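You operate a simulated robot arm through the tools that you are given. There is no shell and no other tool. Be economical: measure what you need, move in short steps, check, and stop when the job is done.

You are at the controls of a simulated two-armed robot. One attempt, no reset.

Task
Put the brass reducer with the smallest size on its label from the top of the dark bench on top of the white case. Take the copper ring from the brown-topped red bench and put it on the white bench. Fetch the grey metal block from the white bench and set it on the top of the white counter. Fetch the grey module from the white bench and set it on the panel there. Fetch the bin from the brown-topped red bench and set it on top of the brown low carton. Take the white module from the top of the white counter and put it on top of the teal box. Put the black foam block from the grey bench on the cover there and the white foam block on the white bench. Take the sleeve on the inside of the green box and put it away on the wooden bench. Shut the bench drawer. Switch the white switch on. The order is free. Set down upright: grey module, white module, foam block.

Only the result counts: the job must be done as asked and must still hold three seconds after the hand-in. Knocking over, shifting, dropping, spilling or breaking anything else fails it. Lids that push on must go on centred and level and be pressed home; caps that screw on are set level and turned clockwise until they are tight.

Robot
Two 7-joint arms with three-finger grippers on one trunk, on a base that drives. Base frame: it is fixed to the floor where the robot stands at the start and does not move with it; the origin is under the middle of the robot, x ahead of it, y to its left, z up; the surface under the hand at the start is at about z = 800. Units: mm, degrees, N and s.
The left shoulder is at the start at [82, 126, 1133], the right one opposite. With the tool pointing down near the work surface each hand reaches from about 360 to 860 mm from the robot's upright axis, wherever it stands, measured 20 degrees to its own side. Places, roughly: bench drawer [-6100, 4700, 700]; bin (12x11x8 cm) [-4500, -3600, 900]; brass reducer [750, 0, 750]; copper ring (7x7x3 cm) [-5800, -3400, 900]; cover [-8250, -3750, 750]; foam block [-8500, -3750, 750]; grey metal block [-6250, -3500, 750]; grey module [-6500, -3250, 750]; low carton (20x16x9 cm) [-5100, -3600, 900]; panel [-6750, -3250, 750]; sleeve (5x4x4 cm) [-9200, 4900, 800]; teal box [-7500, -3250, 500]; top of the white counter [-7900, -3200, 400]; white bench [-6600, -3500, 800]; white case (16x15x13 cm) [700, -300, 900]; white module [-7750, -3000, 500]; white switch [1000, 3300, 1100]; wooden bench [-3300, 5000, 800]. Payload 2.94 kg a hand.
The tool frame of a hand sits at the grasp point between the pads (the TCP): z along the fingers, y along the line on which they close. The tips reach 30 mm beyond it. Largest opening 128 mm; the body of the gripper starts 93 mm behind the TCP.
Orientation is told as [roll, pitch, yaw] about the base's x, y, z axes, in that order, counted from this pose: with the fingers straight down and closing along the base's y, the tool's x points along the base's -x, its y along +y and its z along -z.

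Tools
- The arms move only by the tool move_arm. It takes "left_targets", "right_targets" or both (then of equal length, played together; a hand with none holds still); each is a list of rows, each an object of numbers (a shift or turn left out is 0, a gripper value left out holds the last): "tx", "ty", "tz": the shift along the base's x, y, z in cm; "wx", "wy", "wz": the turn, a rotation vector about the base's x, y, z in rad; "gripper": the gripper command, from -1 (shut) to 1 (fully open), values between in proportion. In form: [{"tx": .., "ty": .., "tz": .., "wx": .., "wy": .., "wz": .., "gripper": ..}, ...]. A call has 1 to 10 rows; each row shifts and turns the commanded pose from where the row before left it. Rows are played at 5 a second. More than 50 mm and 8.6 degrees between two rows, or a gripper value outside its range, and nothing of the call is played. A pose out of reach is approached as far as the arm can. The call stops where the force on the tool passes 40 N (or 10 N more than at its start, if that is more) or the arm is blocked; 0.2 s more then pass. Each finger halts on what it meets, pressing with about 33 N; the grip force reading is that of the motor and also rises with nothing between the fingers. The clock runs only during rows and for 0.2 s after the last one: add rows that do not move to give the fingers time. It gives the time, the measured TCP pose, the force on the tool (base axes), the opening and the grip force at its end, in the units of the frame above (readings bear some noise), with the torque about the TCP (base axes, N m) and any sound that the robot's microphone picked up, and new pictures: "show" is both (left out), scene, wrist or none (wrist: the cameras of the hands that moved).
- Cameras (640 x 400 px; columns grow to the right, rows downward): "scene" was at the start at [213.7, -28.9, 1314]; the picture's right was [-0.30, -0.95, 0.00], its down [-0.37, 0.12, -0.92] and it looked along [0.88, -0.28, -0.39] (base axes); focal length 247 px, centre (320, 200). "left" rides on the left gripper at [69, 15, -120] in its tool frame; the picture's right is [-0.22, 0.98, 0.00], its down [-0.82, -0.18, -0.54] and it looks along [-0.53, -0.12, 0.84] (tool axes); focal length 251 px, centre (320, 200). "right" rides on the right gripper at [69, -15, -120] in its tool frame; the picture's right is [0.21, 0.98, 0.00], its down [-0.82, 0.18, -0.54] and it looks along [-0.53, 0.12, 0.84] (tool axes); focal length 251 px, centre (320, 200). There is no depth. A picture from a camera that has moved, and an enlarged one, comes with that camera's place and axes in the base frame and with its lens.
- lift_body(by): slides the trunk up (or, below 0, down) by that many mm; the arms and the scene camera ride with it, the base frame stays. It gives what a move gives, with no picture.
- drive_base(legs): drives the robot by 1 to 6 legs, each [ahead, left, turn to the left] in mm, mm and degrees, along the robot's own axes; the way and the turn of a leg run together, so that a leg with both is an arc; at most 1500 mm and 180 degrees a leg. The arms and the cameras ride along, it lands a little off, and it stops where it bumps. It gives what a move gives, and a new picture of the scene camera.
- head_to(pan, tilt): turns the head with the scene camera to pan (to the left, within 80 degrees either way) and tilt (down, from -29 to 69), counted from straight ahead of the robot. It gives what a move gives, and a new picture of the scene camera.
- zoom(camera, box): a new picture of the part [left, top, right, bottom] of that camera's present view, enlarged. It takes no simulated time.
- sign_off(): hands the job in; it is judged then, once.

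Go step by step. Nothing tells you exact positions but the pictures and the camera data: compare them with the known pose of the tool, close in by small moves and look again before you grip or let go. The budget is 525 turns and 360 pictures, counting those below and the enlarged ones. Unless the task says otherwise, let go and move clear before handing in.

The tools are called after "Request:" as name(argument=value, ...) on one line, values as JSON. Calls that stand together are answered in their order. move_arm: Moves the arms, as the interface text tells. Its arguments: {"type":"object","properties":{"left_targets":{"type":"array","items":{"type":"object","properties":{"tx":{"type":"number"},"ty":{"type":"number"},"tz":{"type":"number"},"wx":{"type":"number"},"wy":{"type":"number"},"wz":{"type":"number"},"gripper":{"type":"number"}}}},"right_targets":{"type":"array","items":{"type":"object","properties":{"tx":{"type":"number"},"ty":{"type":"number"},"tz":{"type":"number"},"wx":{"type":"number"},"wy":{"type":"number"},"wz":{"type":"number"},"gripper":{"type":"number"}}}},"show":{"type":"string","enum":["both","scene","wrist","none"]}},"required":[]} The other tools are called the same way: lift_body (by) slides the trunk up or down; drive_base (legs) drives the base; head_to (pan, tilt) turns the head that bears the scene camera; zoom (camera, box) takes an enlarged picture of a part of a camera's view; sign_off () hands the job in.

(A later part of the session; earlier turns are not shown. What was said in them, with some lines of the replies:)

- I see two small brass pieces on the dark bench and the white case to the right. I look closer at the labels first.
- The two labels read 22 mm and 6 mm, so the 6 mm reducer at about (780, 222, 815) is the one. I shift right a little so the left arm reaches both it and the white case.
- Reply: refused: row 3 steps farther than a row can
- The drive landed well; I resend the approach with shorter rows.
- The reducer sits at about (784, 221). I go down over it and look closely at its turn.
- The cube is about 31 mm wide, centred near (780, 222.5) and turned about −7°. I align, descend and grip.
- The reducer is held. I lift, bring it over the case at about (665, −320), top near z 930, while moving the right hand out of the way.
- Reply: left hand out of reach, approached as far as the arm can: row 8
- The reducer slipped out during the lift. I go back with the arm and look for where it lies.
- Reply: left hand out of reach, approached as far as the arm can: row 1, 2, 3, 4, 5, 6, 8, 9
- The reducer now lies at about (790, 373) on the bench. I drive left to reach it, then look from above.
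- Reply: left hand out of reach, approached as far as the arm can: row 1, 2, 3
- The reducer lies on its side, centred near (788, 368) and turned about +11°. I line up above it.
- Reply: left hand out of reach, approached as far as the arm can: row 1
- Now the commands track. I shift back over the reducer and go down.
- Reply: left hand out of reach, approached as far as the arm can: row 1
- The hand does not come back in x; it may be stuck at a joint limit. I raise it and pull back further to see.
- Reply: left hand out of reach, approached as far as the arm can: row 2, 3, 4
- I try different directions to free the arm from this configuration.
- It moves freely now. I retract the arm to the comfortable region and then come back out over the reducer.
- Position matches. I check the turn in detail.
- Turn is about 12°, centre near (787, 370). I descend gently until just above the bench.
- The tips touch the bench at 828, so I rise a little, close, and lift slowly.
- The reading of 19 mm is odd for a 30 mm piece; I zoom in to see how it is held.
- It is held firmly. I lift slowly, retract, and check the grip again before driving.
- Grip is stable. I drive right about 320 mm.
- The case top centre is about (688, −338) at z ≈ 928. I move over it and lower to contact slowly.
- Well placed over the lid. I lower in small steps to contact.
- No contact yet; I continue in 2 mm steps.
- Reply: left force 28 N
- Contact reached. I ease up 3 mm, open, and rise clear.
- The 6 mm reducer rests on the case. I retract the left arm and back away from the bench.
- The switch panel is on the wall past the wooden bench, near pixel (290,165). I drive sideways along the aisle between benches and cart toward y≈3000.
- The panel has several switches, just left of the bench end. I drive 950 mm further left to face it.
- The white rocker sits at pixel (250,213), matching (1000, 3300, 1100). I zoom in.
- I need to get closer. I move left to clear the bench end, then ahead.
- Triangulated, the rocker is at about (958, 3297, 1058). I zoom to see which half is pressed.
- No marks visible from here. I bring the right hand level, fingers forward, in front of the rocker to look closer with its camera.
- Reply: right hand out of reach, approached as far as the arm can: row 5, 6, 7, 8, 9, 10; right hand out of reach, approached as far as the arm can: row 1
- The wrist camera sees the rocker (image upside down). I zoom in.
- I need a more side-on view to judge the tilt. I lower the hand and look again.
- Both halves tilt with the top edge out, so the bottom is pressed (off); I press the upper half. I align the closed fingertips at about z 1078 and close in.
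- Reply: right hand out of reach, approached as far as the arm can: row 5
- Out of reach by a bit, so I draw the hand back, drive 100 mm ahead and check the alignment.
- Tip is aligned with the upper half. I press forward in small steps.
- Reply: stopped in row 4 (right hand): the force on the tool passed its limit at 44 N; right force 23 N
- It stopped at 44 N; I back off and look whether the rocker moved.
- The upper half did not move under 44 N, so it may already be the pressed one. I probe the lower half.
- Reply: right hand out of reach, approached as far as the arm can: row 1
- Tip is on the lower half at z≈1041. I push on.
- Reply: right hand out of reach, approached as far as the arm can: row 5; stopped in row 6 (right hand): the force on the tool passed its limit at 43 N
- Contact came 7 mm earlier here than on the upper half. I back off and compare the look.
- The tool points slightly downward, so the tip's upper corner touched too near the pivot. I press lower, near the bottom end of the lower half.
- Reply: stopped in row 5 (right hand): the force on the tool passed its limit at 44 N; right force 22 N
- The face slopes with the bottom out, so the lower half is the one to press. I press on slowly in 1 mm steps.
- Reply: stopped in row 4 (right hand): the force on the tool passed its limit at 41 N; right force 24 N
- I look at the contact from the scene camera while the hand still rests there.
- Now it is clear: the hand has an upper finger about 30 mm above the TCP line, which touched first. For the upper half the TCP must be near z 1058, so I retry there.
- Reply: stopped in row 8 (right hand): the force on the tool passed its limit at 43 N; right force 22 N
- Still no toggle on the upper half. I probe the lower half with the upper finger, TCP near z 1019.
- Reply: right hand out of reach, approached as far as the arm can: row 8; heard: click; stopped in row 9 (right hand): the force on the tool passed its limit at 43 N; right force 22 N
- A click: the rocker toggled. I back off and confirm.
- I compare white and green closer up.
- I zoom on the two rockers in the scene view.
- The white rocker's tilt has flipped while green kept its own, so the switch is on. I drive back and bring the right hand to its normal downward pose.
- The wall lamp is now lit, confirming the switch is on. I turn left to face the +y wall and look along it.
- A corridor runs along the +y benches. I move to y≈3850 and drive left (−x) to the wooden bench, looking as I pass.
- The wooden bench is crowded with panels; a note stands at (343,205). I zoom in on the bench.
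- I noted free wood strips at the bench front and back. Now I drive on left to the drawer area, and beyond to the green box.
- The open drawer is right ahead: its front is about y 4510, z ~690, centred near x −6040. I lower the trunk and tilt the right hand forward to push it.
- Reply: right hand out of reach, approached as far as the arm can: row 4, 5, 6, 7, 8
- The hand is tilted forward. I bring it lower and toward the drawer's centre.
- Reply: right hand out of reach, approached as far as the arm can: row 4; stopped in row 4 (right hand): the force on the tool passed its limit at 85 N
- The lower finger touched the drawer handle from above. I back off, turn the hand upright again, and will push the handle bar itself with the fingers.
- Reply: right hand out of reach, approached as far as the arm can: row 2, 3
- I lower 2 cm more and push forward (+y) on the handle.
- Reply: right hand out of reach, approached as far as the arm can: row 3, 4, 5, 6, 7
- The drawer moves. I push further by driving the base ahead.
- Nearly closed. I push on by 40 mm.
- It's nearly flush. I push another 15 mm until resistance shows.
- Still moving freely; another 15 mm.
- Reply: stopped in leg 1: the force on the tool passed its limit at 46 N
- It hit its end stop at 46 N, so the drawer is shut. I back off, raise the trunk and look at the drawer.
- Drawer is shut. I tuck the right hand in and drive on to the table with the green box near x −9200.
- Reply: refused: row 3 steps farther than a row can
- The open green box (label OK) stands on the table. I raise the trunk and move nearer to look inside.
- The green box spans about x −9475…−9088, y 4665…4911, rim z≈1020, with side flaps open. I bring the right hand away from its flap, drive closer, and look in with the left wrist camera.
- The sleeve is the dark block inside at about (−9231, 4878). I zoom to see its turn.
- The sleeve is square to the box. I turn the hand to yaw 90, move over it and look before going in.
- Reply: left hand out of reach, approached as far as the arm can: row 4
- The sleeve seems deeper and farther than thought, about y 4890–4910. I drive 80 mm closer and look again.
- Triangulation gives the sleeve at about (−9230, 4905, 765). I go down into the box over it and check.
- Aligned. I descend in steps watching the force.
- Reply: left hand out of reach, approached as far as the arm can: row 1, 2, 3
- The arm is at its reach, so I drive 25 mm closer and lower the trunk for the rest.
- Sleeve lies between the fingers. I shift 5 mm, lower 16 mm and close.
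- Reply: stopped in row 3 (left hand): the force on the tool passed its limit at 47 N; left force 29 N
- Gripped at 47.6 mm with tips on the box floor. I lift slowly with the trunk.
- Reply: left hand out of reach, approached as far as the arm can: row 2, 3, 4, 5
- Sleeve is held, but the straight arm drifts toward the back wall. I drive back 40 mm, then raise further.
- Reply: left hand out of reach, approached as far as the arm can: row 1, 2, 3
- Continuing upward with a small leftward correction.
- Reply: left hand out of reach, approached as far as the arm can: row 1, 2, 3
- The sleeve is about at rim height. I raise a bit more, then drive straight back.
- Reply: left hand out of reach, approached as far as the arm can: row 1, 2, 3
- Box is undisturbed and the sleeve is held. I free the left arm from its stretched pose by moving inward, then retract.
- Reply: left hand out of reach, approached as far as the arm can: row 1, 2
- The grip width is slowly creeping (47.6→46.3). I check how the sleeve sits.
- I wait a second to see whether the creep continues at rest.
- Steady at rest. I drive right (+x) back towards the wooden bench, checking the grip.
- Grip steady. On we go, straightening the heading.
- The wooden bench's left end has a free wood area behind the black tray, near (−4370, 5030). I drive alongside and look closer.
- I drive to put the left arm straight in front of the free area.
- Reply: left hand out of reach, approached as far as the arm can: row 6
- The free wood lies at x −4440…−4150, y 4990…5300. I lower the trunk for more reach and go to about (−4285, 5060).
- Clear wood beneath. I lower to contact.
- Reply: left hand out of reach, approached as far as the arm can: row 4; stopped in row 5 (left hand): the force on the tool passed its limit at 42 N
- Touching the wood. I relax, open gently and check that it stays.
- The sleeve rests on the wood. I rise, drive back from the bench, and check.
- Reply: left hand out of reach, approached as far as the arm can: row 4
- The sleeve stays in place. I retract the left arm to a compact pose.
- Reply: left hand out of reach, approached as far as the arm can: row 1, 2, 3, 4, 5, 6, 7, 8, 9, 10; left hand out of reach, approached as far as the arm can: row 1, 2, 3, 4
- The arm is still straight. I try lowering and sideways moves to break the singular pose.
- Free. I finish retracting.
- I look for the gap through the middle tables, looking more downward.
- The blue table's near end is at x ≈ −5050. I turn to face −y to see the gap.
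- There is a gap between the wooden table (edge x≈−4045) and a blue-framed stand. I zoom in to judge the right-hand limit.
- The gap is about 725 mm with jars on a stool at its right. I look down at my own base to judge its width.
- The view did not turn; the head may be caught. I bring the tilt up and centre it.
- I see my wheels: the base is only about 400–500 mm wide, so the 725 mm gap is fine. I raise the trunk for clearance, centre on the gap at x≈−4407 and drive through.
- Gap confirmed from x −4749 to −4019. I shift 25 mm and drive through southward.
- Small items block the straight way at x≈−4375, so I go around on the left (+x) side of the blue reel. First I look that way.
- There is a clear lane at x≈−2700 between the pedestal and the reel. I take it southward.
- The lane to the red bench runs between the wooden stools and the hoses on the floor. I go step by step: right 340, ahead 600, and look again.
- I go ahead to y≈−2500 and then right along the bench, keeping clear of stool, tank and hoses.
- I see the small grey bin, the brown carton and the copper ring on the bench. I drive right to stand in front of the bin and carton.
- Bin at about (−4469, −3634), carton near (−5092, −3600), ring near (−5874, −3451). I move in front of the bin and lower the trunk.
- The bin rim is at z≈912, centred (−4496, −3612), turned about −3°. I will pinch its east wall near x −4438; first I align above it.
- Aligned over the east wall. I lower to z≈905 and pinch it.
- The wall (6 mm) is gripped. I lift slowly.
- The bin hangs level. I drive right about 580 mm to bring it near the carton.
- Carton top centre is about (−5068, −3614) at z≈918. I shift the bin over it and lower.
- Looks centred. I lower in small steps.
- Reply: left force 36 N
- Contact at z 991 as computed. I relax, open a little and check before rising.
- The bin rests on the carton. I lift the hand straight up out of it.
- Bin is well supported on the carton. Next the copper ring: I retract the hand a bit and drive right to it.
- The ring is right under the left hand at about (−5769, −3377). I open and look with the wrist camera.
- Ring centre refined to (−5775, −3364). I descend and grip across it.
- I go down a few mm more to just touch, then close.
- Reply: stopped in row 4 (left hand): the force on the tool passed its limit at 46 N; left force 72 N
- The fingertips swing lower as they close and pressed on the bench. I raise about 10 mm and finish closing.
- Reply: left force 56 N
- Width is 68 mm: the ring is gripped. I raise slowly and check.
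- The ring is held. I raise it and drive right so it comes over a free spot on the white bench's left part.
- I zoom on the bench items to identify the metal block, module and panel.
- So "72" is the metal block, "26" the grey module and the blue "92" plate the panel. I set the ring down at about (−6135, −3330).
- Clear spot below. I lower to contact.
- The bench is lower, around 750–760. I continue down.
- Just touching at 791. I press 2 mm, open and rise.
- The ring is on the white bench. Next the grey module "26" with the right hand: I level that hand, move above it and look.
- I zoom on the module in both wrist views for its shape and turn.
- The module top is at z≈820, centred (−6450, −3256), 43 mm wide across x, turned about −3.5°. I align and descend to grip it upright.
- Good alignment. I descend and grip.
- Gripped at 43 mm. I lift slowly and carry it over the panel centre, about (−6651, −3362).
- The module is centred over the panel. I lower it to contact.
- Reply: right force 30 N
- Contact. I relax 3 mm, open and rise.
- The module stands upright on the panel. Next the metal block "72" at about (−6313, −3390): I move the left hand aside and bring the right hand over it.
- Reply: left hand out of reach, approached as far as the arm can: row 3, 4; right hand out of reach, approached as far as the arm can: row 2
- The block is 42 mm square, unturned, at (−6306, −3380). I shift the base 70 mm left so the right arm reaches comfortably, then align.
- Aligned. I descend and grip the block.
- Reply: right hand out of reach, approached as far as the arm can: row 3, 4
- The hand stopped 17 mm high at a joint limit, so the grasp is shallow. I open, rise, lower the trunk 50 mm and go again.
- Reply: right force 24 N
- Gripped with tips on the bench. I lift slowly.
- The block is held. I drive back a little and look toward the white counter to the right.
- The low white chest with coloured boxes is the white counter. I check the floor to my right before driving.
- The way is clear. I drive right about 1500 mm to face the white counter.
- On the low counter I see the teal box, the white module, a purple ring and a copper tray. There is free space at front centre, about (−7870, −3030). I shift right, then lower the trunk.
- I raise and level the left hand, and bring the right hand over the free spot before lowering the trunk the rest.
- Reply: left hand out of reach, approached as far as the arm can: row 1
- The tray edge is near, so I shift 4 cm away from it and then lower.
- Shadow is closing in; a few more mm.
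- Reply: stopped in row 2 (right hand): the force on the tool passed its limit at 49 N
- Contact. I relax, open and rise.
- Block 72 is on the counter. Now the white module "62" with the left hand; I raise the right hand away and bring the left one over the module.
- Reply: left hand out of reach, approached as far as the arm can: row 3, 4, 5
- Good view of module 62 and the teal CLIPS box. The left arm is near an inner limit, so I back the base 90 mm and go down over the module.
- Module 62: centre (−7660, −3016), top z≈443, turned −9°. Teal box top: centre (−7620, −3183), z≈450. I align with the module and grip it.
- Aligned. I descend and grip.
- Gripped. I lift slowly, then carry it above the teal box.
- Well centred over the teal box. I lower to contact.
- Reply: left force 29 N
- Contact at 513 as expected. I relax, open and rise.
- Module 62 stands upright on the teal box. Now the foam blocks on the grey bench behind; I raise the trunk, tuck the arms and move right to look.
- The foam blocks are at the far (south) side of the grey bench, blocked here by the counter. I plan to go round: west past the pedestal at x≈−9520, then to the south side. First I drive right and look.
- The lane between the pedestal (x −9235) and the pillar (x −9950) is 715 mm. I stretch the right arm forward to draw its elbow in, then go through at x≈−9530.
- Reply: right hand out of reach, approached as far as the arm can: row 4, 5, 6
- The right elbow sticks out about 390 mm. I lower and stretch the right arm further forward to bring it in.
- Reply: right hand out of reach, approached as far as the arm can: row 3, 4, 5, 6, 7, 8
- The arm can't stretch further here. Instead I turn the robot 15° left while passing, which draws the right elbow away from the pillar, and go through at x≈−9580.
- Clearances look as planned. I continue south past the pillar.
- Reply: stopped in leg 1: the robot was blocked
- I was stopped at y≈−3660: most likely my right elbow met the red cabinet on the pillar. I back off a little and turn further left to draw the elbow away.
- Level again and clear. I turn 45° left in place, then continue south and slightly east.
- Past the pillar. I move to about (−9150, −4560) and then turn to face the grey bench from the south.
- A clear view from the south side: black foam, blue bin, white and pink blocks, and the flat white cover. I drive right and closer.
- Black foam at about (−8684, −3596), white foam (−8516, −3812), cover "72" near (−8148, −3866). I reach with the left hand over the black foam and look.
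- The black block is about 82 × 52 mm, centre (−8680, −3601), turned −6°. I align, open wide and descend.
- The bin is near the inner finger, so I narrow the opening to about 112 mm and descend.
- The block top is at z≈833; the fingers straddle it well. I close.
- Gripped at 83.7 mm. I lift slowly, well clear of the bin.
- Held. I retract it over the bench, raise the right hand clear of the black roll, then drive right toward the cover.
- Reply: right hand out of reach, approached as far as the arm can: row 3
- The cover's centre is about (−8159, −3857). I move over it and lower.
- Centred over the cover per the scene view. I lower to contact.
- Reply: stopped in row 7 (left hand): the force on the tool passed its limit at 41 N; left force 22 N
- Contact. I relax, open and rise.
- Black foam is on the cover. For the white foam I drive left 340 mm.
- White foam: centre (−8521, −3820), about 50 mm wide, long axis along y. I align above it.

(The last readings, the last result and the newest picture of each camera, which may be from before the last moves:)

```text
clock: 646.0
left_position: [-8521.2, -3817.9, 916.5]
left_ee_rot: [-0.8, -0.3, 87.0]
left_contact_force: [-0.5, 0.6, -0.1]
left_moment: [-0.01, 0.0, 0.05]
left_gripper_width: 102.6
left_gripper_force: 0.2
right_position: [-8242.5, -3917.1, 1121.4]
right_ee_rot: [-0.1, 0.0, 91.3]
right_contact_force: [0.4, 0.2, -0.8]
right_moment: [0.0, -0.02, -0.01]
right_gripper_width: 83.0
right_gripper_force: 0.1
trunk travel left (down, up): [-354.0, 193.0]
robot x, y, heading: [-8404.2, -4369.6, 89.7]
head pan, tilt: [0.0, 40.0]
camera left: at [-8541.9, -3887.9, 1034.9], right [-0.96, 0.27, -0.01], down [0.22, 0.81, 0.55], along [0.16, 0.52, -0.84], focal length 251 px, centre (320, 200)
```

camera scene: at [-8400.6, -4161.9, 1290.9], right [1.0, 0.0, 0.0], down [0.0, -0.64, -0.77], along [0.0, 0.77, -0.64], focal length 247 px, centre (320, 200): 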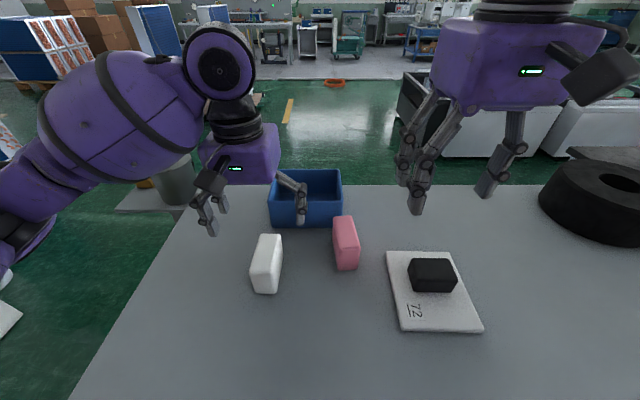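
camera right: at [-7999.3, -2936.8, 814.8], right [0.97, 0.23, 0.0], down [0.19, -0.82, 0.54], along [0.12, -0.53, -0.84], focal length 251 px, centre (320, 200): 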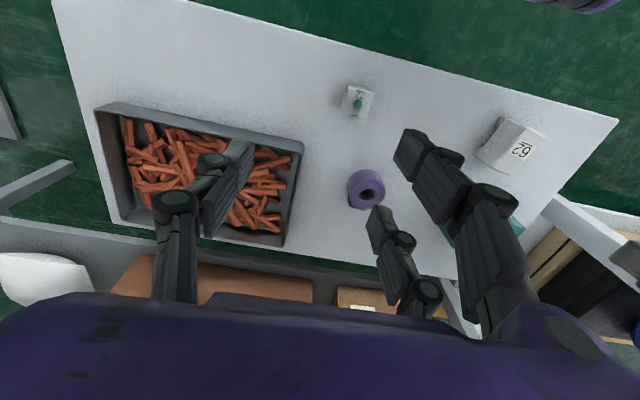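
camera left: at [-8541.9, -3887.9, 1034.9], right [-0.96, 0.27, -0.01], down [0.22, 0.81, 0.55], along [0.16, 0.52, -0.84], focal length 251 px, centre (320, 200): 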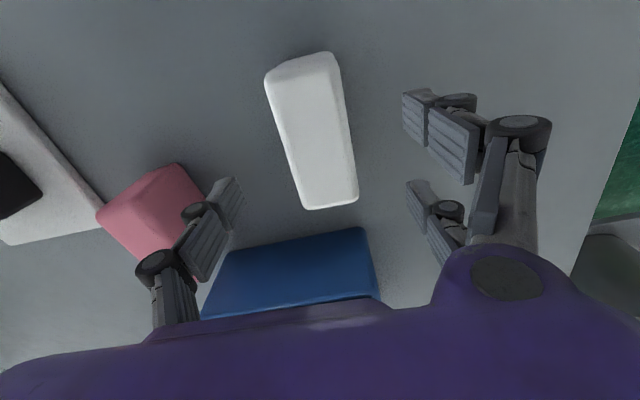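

Alignment good. I narrow the opening and descend to z≈828, then grip.

Request:
move_arm(left_targets=[{"tx": 0.3, "wz": -0.02, "gripper": 0.3}, {"tz": -3}, {"tz": -3}, {"tz": -2.5}, {}], show="wrist")

```text
clock: 647.2
left_position: [-8518.1, -3819.9, 831.5]
left_ee_rot: [-0.8, -0.3, 85.9]
left_contact_force: [-0.5, -0.2, -0.3]
left_moment: [0.01, -0.02, 0.01]
left_gripper_width: 83.0
left_gripper_force: 0.0
right_position: [-8242.6, -3917.2, 1122.1]
right_ee_rot: [-0.1, -0.1, 91.2]
right_contact_force: [0.4, -0.4, -0.3]
right_moment: [-0.01, 0.02, 0.01]
right_gripper_width: 83.6
right_gripper_force: 0.1
trunk travel left (down, up): [-354.0, 193.0]
robot x, y, heading: [-8403.8, -4367.3, 90.1]
head pan, tilt: [0.0, 40.0]
camera left: at [-8540.9, -3888.0, 949.6], right [-0.96, 0.28, -0.01], down [0.23, 0.8, 0.55], along [0.17, 0.52, -0.84], focal length 251 px, centre (320, 200)
```

left: 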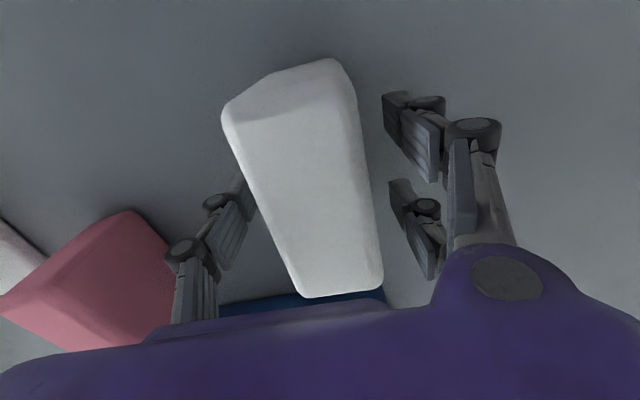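

Request:
move_arm(left_targets=[{"gripper": -1}, {}, {}, {}], show="wrist")

```text
clock: 648.2
left_position: [-8519.1, -3818.9, 831.4]
left_ee_rot: [-0.8, -0.2, 85.9]
left_contact_force: [0.3, 0.6, -0.4]
left_moment: [0.0, 0.02, 0.03]
left_gripper_width: 48.7
left_gripper_force: 32.7
right_position: [-8243.5, -3917.0, 1121.0]
right_ee_rot: [0.0, 0.0, 91.3]
right_contact_force: [-0.4, -0.6, -0.6]
right_moment: [-0.04, -0.01, 0.02]
right_gripper_width: 83.2
right_gripper_force: 0.0
trunk travel left (down, up): [-354.0, 193.0]
robot x, y, heading: [-8401.6, -4368.5, 89.8]
head pan, tilt: [0.0, 40.0]
camera left: at [-8540.9, -3888.0, 949.8], right [-0.96, 0.28, -0.01], down [0.23, 0.8, 0.55], along [0.17, 0.52, -0.84], focal length 251 px, centre (320, 200)
```

left: 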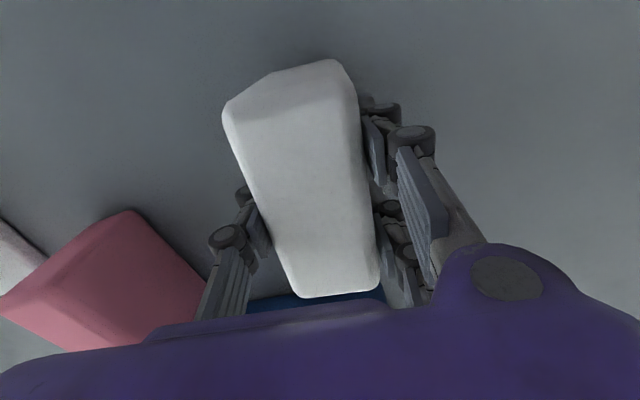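

Gripped at 48.7 mm. I lift slowly and bring it back toward me.

Request:
move_arm(left_targets=[{"tz": 0.7}, {"tz": 1.5}, {"tz": 2.5}, {"tz": 3}, {"tz": 3}, {"tz": 3}, {"tz": 3}, {"tz": 3}, {"ty": -3}, {"ty": -3}], show="both")

```text
clock: 650.4
left_position: [-8518.1, -3880.3, 1028.0]
left_ee_rot: [-0.8, -0.3, 85.9]
left_contact_force: [-0.3, -1.0, 0.2]
left_moment: [-0.02, 0.01, 0.0]
left_gripper_width: 48.7
left_gripper_force: 32.9
right_position: [-8242.4, -3917.9, 1120.0]
right_ee_rot: [-0.2, -0.1, 91.4]
right_contact_force: [-0.2, -0.2, 0.7]
right_moment: [0.02, 0.01, -0.01]
right_gripper_width: 83.1
right_gripper_force: 0.1
trunk travel left (down, up): [-354.0, 193.0]
robot x, y, heading: [-8399.7, -4369.9, 89.8]
head pan, tilt: [0.0, 40.0]
camera scene: at [-8400.6, -4162.5, 1291.0], right [1.0, 0.0, 0.0], down [0.0, -0.64, -0.77], along [0.0, 0.77, -0.64], focal length 247 px, centre (320, 200)
camera left: at [-8540.6, -3948.7, 1146.3], right [-0.96, 0.28, -0.01], down [0.23, 0.8, 0.55], along [0.17, 0.52, -0.84], focal length 251 px, centre (320, 200)
```

scene: 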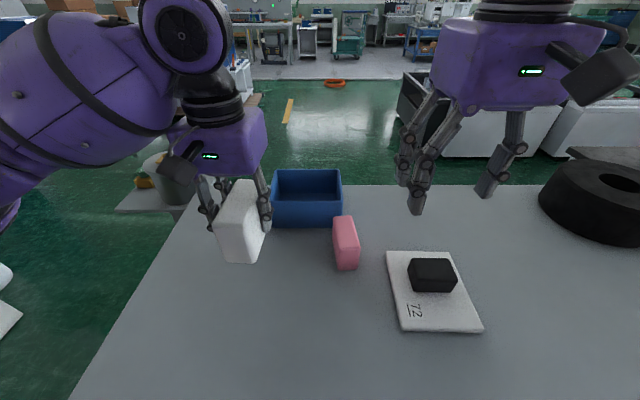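
left: 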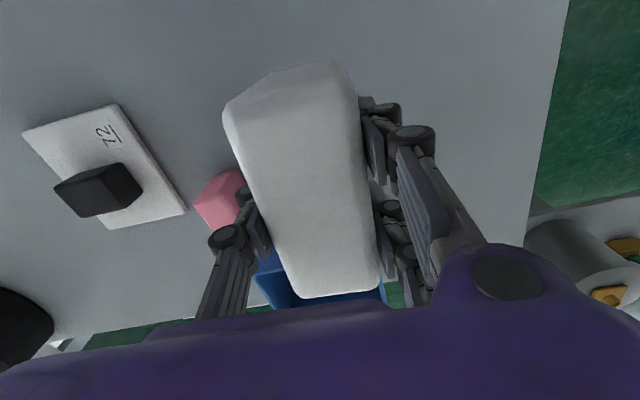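

White foam held upright. I back away 150 mm and drive right (+x) along the south lane to the white bench.

Request:
drive_base(legs=[[-150, 0, 0], [0, -800, 0]])

Request:
head_to(pan=-50, tilt=25)

```text
clock: 658.9
left_position: [-7714.8, -4029.4, 1027.4]
left_ee_rot: [-0.7, -0.2, 86.2]
left_contact_force: [0.5, -0.5, 0.5]
left_moment: [0.0, 0.02, 0.01]
left_gripper_width: 48.7
left_gripper_force: 32.8
right_position: [-7439.9, -4066.6, 1120.4]
right_ee_rot: [-0.1, -0.1, 91.5]
right_contact_force: [-0.4, -0.5, 0.1]
right_moment: [0.0, -0.03, 0.0]
right_gripper_width: 83.1
right_gripper_force: 0.1
trunk travel left (down, up): [-354.0, 193.0]
robot x, y, heading: [-7598.8, -4517.2, 89.8]
head pan, tilt: [0.0, 40.0]
camera scene: at [-7595.9, -4312.2, 1290.9], right [1.0, 0.0, 0.0], down [0.0, -0.64, -0.77], along [0.0, 0.77, -0.64], focal length 247 px, centre (320, 200)
```

scene: 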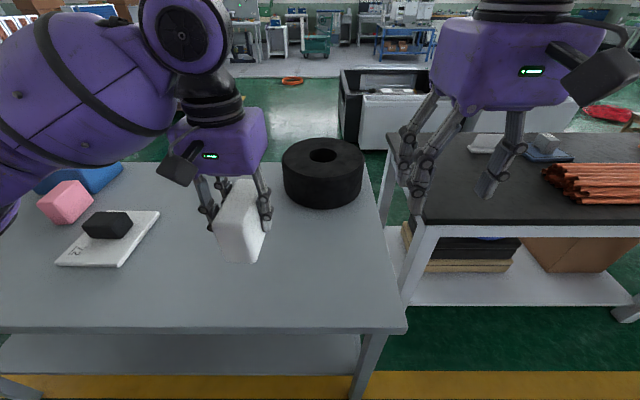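

```text
clock: 660.0
left_position: [-7714.5, -4029.5, 1027.5]
left_ee_rot: [-0.8, -0.2, 86.3]
left_contact_force: [0.1, -0.6, -0.4]
left_moment: [0.01, 0.0, -0.02]
left_gripper_width: 48.7
left_gripper_force: 33.2
right_position: [-7439.3, -4066.8, 1121.0]
right_ee_rot: [-0.1, 0.0, 91.4]
right_contact_force: [-0.5, -0.2, -0.1]
right_moment: [0.03, 0.0, -0.01]
right_gripper_width: 83.3
right_gripper_force: 0.0
trunk travel left (down, up): [-354.0, 193.0]
robot x, y, heading: [-7596.2, -4521.0, 90.2]
head pan, tilt: [-50.0, 25.0]
camera scene: at [-7525.3, -4337.8, 1314.2], right [0.65, -0.76, 0.0], down [-0.32, -0.27, -0.91], along [0.69, 0.58, -0.42], focal length 247 px, centre (320, 200)
```

scene: 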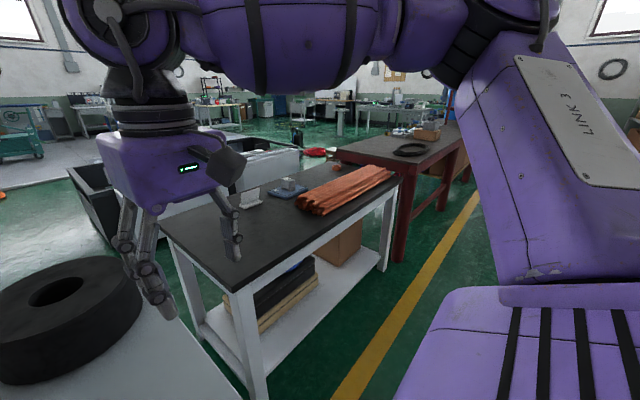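

The white bench's south-west part is free (around (−7080, −3690)). I drive right 650 mm, then ahead 330 mm.

Request:
drive_base(legs=[[0, -640, 0], [320, 0, 0]])

Request:
head_to(pan=0, tilt=40)

```text
clock: 667.8
left_position: [-7072.4, -3710.1, 1028.6]
left_ee_rot: [-0.9, -0.1, 85.8]
left_contact_force: [0.3, 0.3, 0.8]
left_moment: [0.0, 0.03, 0.01]
left_gripper_width: 48.6
left_gripper_force: 33.1
right_position: [-6795.5, -3748.2, 1120.1]
right_ee_rot: [-0.1, -0.1, 91.2]
right_contact_force: [-0.1, 0.1, 0.7]
right_moment: [-0.02, 0.0, 0.04]
right_gripper_width: 83.0
right_gripper_force: 0.0
trunk travel left (down, up): [-354.0, 193.0]
robot x, y, heading: [-6955.9, -4198.8, 89.7]
head pan, tilt: [-50.0, 25.0]
camera scene: at [-6884.1, -4019.1, 1314.2], right [0.64, -0.77, 0.0], down [-0.32, -0.27, -0.91], along [0.7, 0.58, -0.42], focal length 247 px, centre (320, 200)
```

scene: 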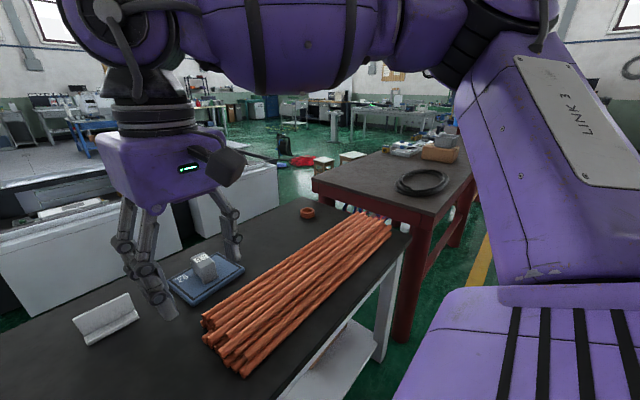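

```text
clock: 669.0
left_position: [-7072.6, -3710.0, 1027.1]
left_ee_rot: [-0.9, -0.2, 85.8]
left_contact_force: [-0.6, 0.5, 0.2]
left_moment: [0.01, -0.01, 0.0]
left_gripper_width: 48.9
left_gripper_force: 33.1
right_position: [-6797.1, -3747.4, 1121.1]
right_ee_rot: [-0.1, 0.0, 91.3]
right_contact_force: [0.1, 0.1, -0.2]
right_moment: [0.0, 0.04, -0.03]
right_gripper_width: 83.0
right_gripper_force: 0.2
trunk travel left (down, up): [-354.0, 193.0]
robot x, y, heading: [-6955.9, -4201.6, 90.1]
head pan, tilt: [0.0, 40.0]
camera scene: at [-6954.5, -3993.1, 1290.9], right [1.0, 0.0, 0.0], down [0.0, -0.64, -0.77], along [0.0, 0.77, -0.64], focal length 247 px, centre (320, 200)
```

scene: 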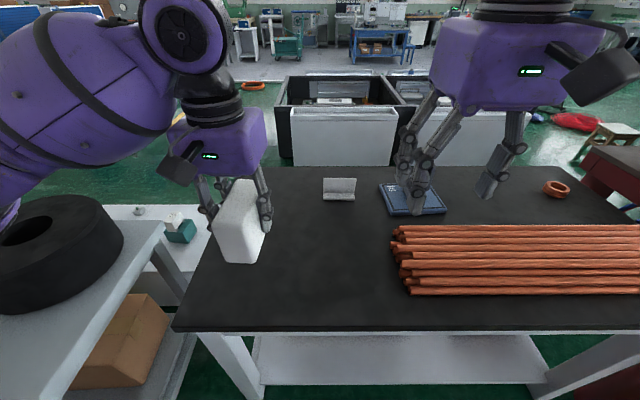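

I move the foam 10 cm further in, to (−7072, −3610), and lower it.

Request:
move_arm(left_targets=[{"ty": 4}, {"ty": 4}, {"ty": 2}, {"tz": -4}, {"tz": -4}, {"tz": -4}, {"tz": -4}, {"tz": -2}, {}], show="both")

```text
clock: 671.0
left_position: [-7072.2, -3611.5, 846.5]
left_ee_rot: [-0.8, -0.3, 85.7]
left_contact_force: [-0.6, 0.6, -0.2]
left_moment: [-0.04, 0.01, 0.01]
left_gripper_width: 48.8
left_gripper_force: 32.2
right_position: [-6797.2, -3748.9, 1120.7]
right_ee_rot: [-0.1, -0.1, 91.2]
right_contact_force: [0.0, -0.3, 0.4]
right_moment: [0.0, 0.05, 0.03]
right_gripper_width: 83.1
right_gripper_force: 0.0
trunk travel left (down, up): [-354.0, 193.0]
robot x, y, heading: [-6954.8, -4199.6, 89.8]
head pan, tilt: [0.0, 40.0]
camera scene: at [-6954.6, -3993.2, 1290.9], right [1.0, 0.0, 0.0], down [0.0, -0.64, -0.77], along [0.0, 0.77, -0.64], focal length 247 px, centre (320, 200)
camera left: at [-7094.6, -3679.2, 965.6], right [-0.96, 0.29, -0.01], down [0.23, 0.8, 0.55], along [0.17, 0.52, -0.84], focal length 251 px, centre (320, 200)
```

scene: 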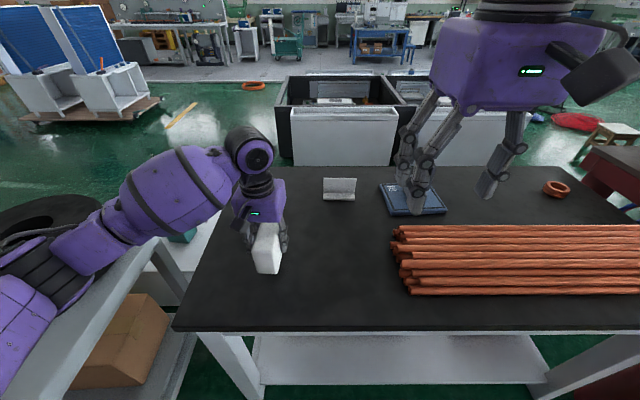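
left: 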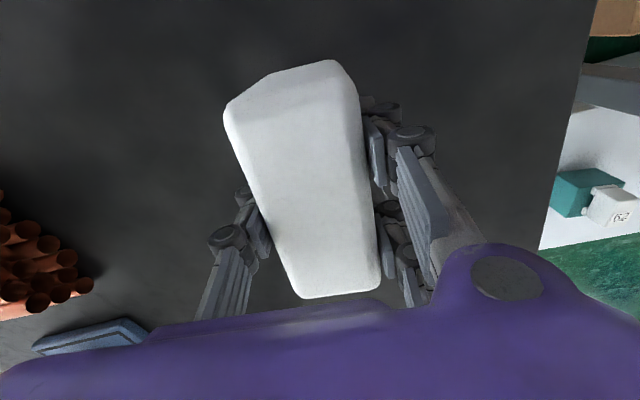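

Request:
move_arm(left_targets=[{"tz": -1.5}, {"tz": -1}, {"tz": -0.5}, {"tz": -0.4}, {"tz": -0.4}, {"tz": -0.4}, {"tz": -0.4}, {}], show="none")

```text
clock: 672.6
left_position: [-7072.1, -3610.7, 810.6]
left_ee_rot: [-1.0, -0.7, 85.7]
left_contact_force: [-1.4, -13.0, 19.3]
left_moment: [-0.23, 0.34, 0.17]
left_gripper_width: 48.9
left_gripper_force: 33.4
right_position: [-6797.9, -3750.4, 1122.1]
right_ee_rot: [-0.1, -0.3, 91.3]
right_contact_force: [0.3, 0.4, -0.5]
right_moment: [0.0, 0.0, 0.02]
right_gripper_width: 83.1
right_gripper_force: 0.1
trunk travel left (down, up): [-354.0, 193.0]
robot x, y, heading: [-6958.3, -4203.5, 89.8]
head pan, tilt: [0.0, 40.0]
stopped in row 7 (left hand): the force on the tool passed its limit at 44 N (the readings are from after the stop); the commanded pose is now the measured one
```

Contact. I relax, open and rise.

Request:
move_arm(left_targets=[{"tz": 0.25}, {}, {"gripper": 0}, {"gripper": 0.4}, {}, {"tz": 1.5}, {"tz": 3}, {"tz": 4}, {"tz": 4}, {}], show="both")

```text
clock: 674.8
left_position: [-7073.2, -3607.5, 935.1]
left_ee_rot: [-0.9, -0.6, 85.8]
left_contact_force: [0.4, 0.2, 0.1]
left_moment: [0.01, 0.01, 0.05]
left_gripper_width: 89.7
left_gripper_force: 0.1
right_position: [-6798.2, -3748.7, 1121.0]
right_ee_rot: [-0.1, -0.1, 91.2]
right_contact_force: [0.0, 0.5, -0.3]
right_moment: [-0.02, 0.0, 0.01]
right_gripper_width: 83.2
right_gripper_force: 0.0
trunk travel left (down, up): [-354.0, 193.0]
robot x, y, heading: [-6953.2, -4198.9, 89.8]
head pan, tilt: [0.0, 40.0]
camera scene: at [-6954.8, -3992.9, 1290.8], right [1.0, 0.0, 0.0], down [0.0, -0.64, -0.77], along [0.0, 0.77, -0.64], focal length 247 px, centre (320, 200)
camera left: at [-7095.5, -3678.1, 1053.0], right [-0.96, 0.29, -0.01], down [0.23, 0.8, 0.55], along [0.17, 0.53, -0.83], focal length 251 px, centre (320, 200)
```

scene: 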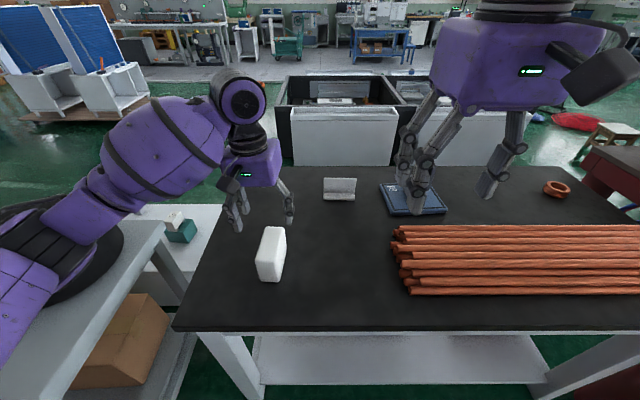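
left: 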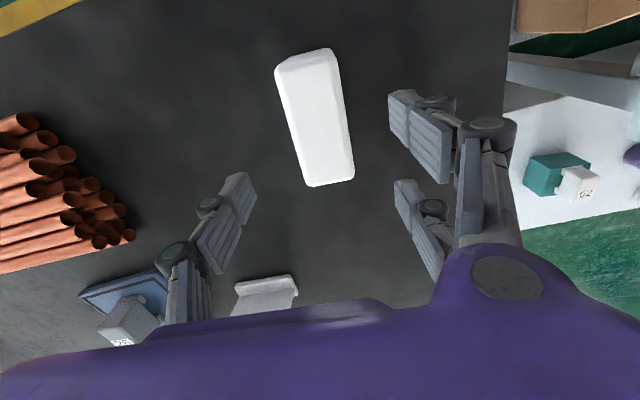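

The white foam stands on the white bench; the module on the panel and the module on the teal box are also still in place. I raise the hand and back clear.

Request:
move_arm(left_targets=[{"tz": 4}, {"tz": 4}, {}], show="none")

Request:
drive_base(legs=[[-200, 0, 0]])

```text
clock: 675.6
left_position: [-7071.9, -3608.6, 1015.2]
left_ee_rot: [-0.8, -0.6, 85.8]
left_contact_force: [-0.7, 0.6, 0.0]
left_moment: [0.0, -0.02, -0.01]
left_gripper_width: 89.7
left_gripper_force: 0.0
right_position: [-6796.5, -3747.9, 1120.4]
right_ee_rot: [-0.1, -0.1, 91.2]
right_contact_force: [0.2, 0.2, -1.1]
right_moment: [-0.01, 0.01, 0.02]
right_gripper_width: 82.9
right_gripper_force: 0.0
trunk travel left (down, up): [-354.0, 193.0]
robot x, y, heading: [-6955.5, -4202.9, 89.8]
head pan, tilt: [0.0, 40.0]
```

```text
clock: 677.2
left_position: [-7073.0, -3810.0, 1014.9]
left_ee_rot: [-0.9, -0.7, 85.7]
left_contact_force: [-0.1, 0.2, 1.5]
left_moment: [0.02, -0.01, 0.02]
left_gripper_width: 89.4
left_gripper_force: 0.0
right_position: [-6797.5, -3948.4, 1121.5]
right_ee_rot: [-0.1, -0.1, 91.2]
right_contact_force: [0.1, -0.2, -0.2]
right_moment: [0.02, 0.02, 0.0]
right_gripper_width: 83.0
right_gripper_force: 0.1
trunk travel left (down, up): [-354.0, 193.0]
robot x, y, heading: [-6956.4, -4403.2, 89.8]
head pan, tilt: [0.0, 40.0]
camera scene: at [-6955.5, -4192.8, 1290.9], right [1.0, 0.0, 0.0], down [0.0, -0.64, -0.77], along [0.0, 0.77, -0.64], focal length 247 px, centre (320, 200)
```

scene: 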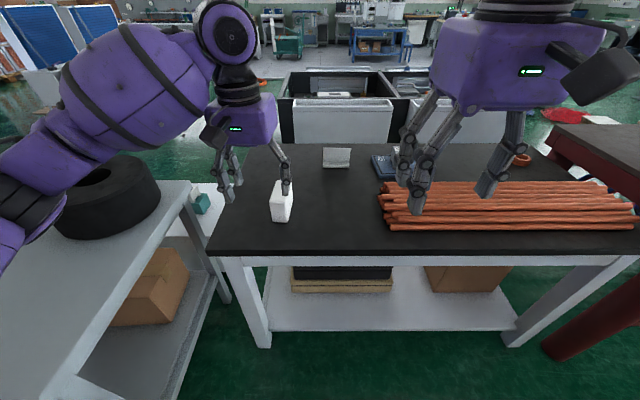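

Everything asked for is placed, the drawer is shut, the lamp switch is on and both hands are clear. I hand the job in.

Request:
sign_off()

```text
The job is handed in.
```

I did all ten parts of the task and handed the job in; I don't know the verdict yet.

Four things could count against it:
- **Reducer:** the 6 mm reducer slipped from the grip once and fell back onto the dark bench. It now rests on the white case lying on its side. Uprightness was not asked for it.
- **Bump:** on the way to the grey bench the robot was blocked beside the pillar, probably by its right elbow touching the red cabinet there. It backed off, and I did not see anything shift.
- **Switch:** I took "on" as the opposite of the rocker's starting position. It clicked over, and a wall lamp was lit afterwards.
- **Drawer:** I pushed it in until it hit its end stop at 46 N. It looked shut from the front.
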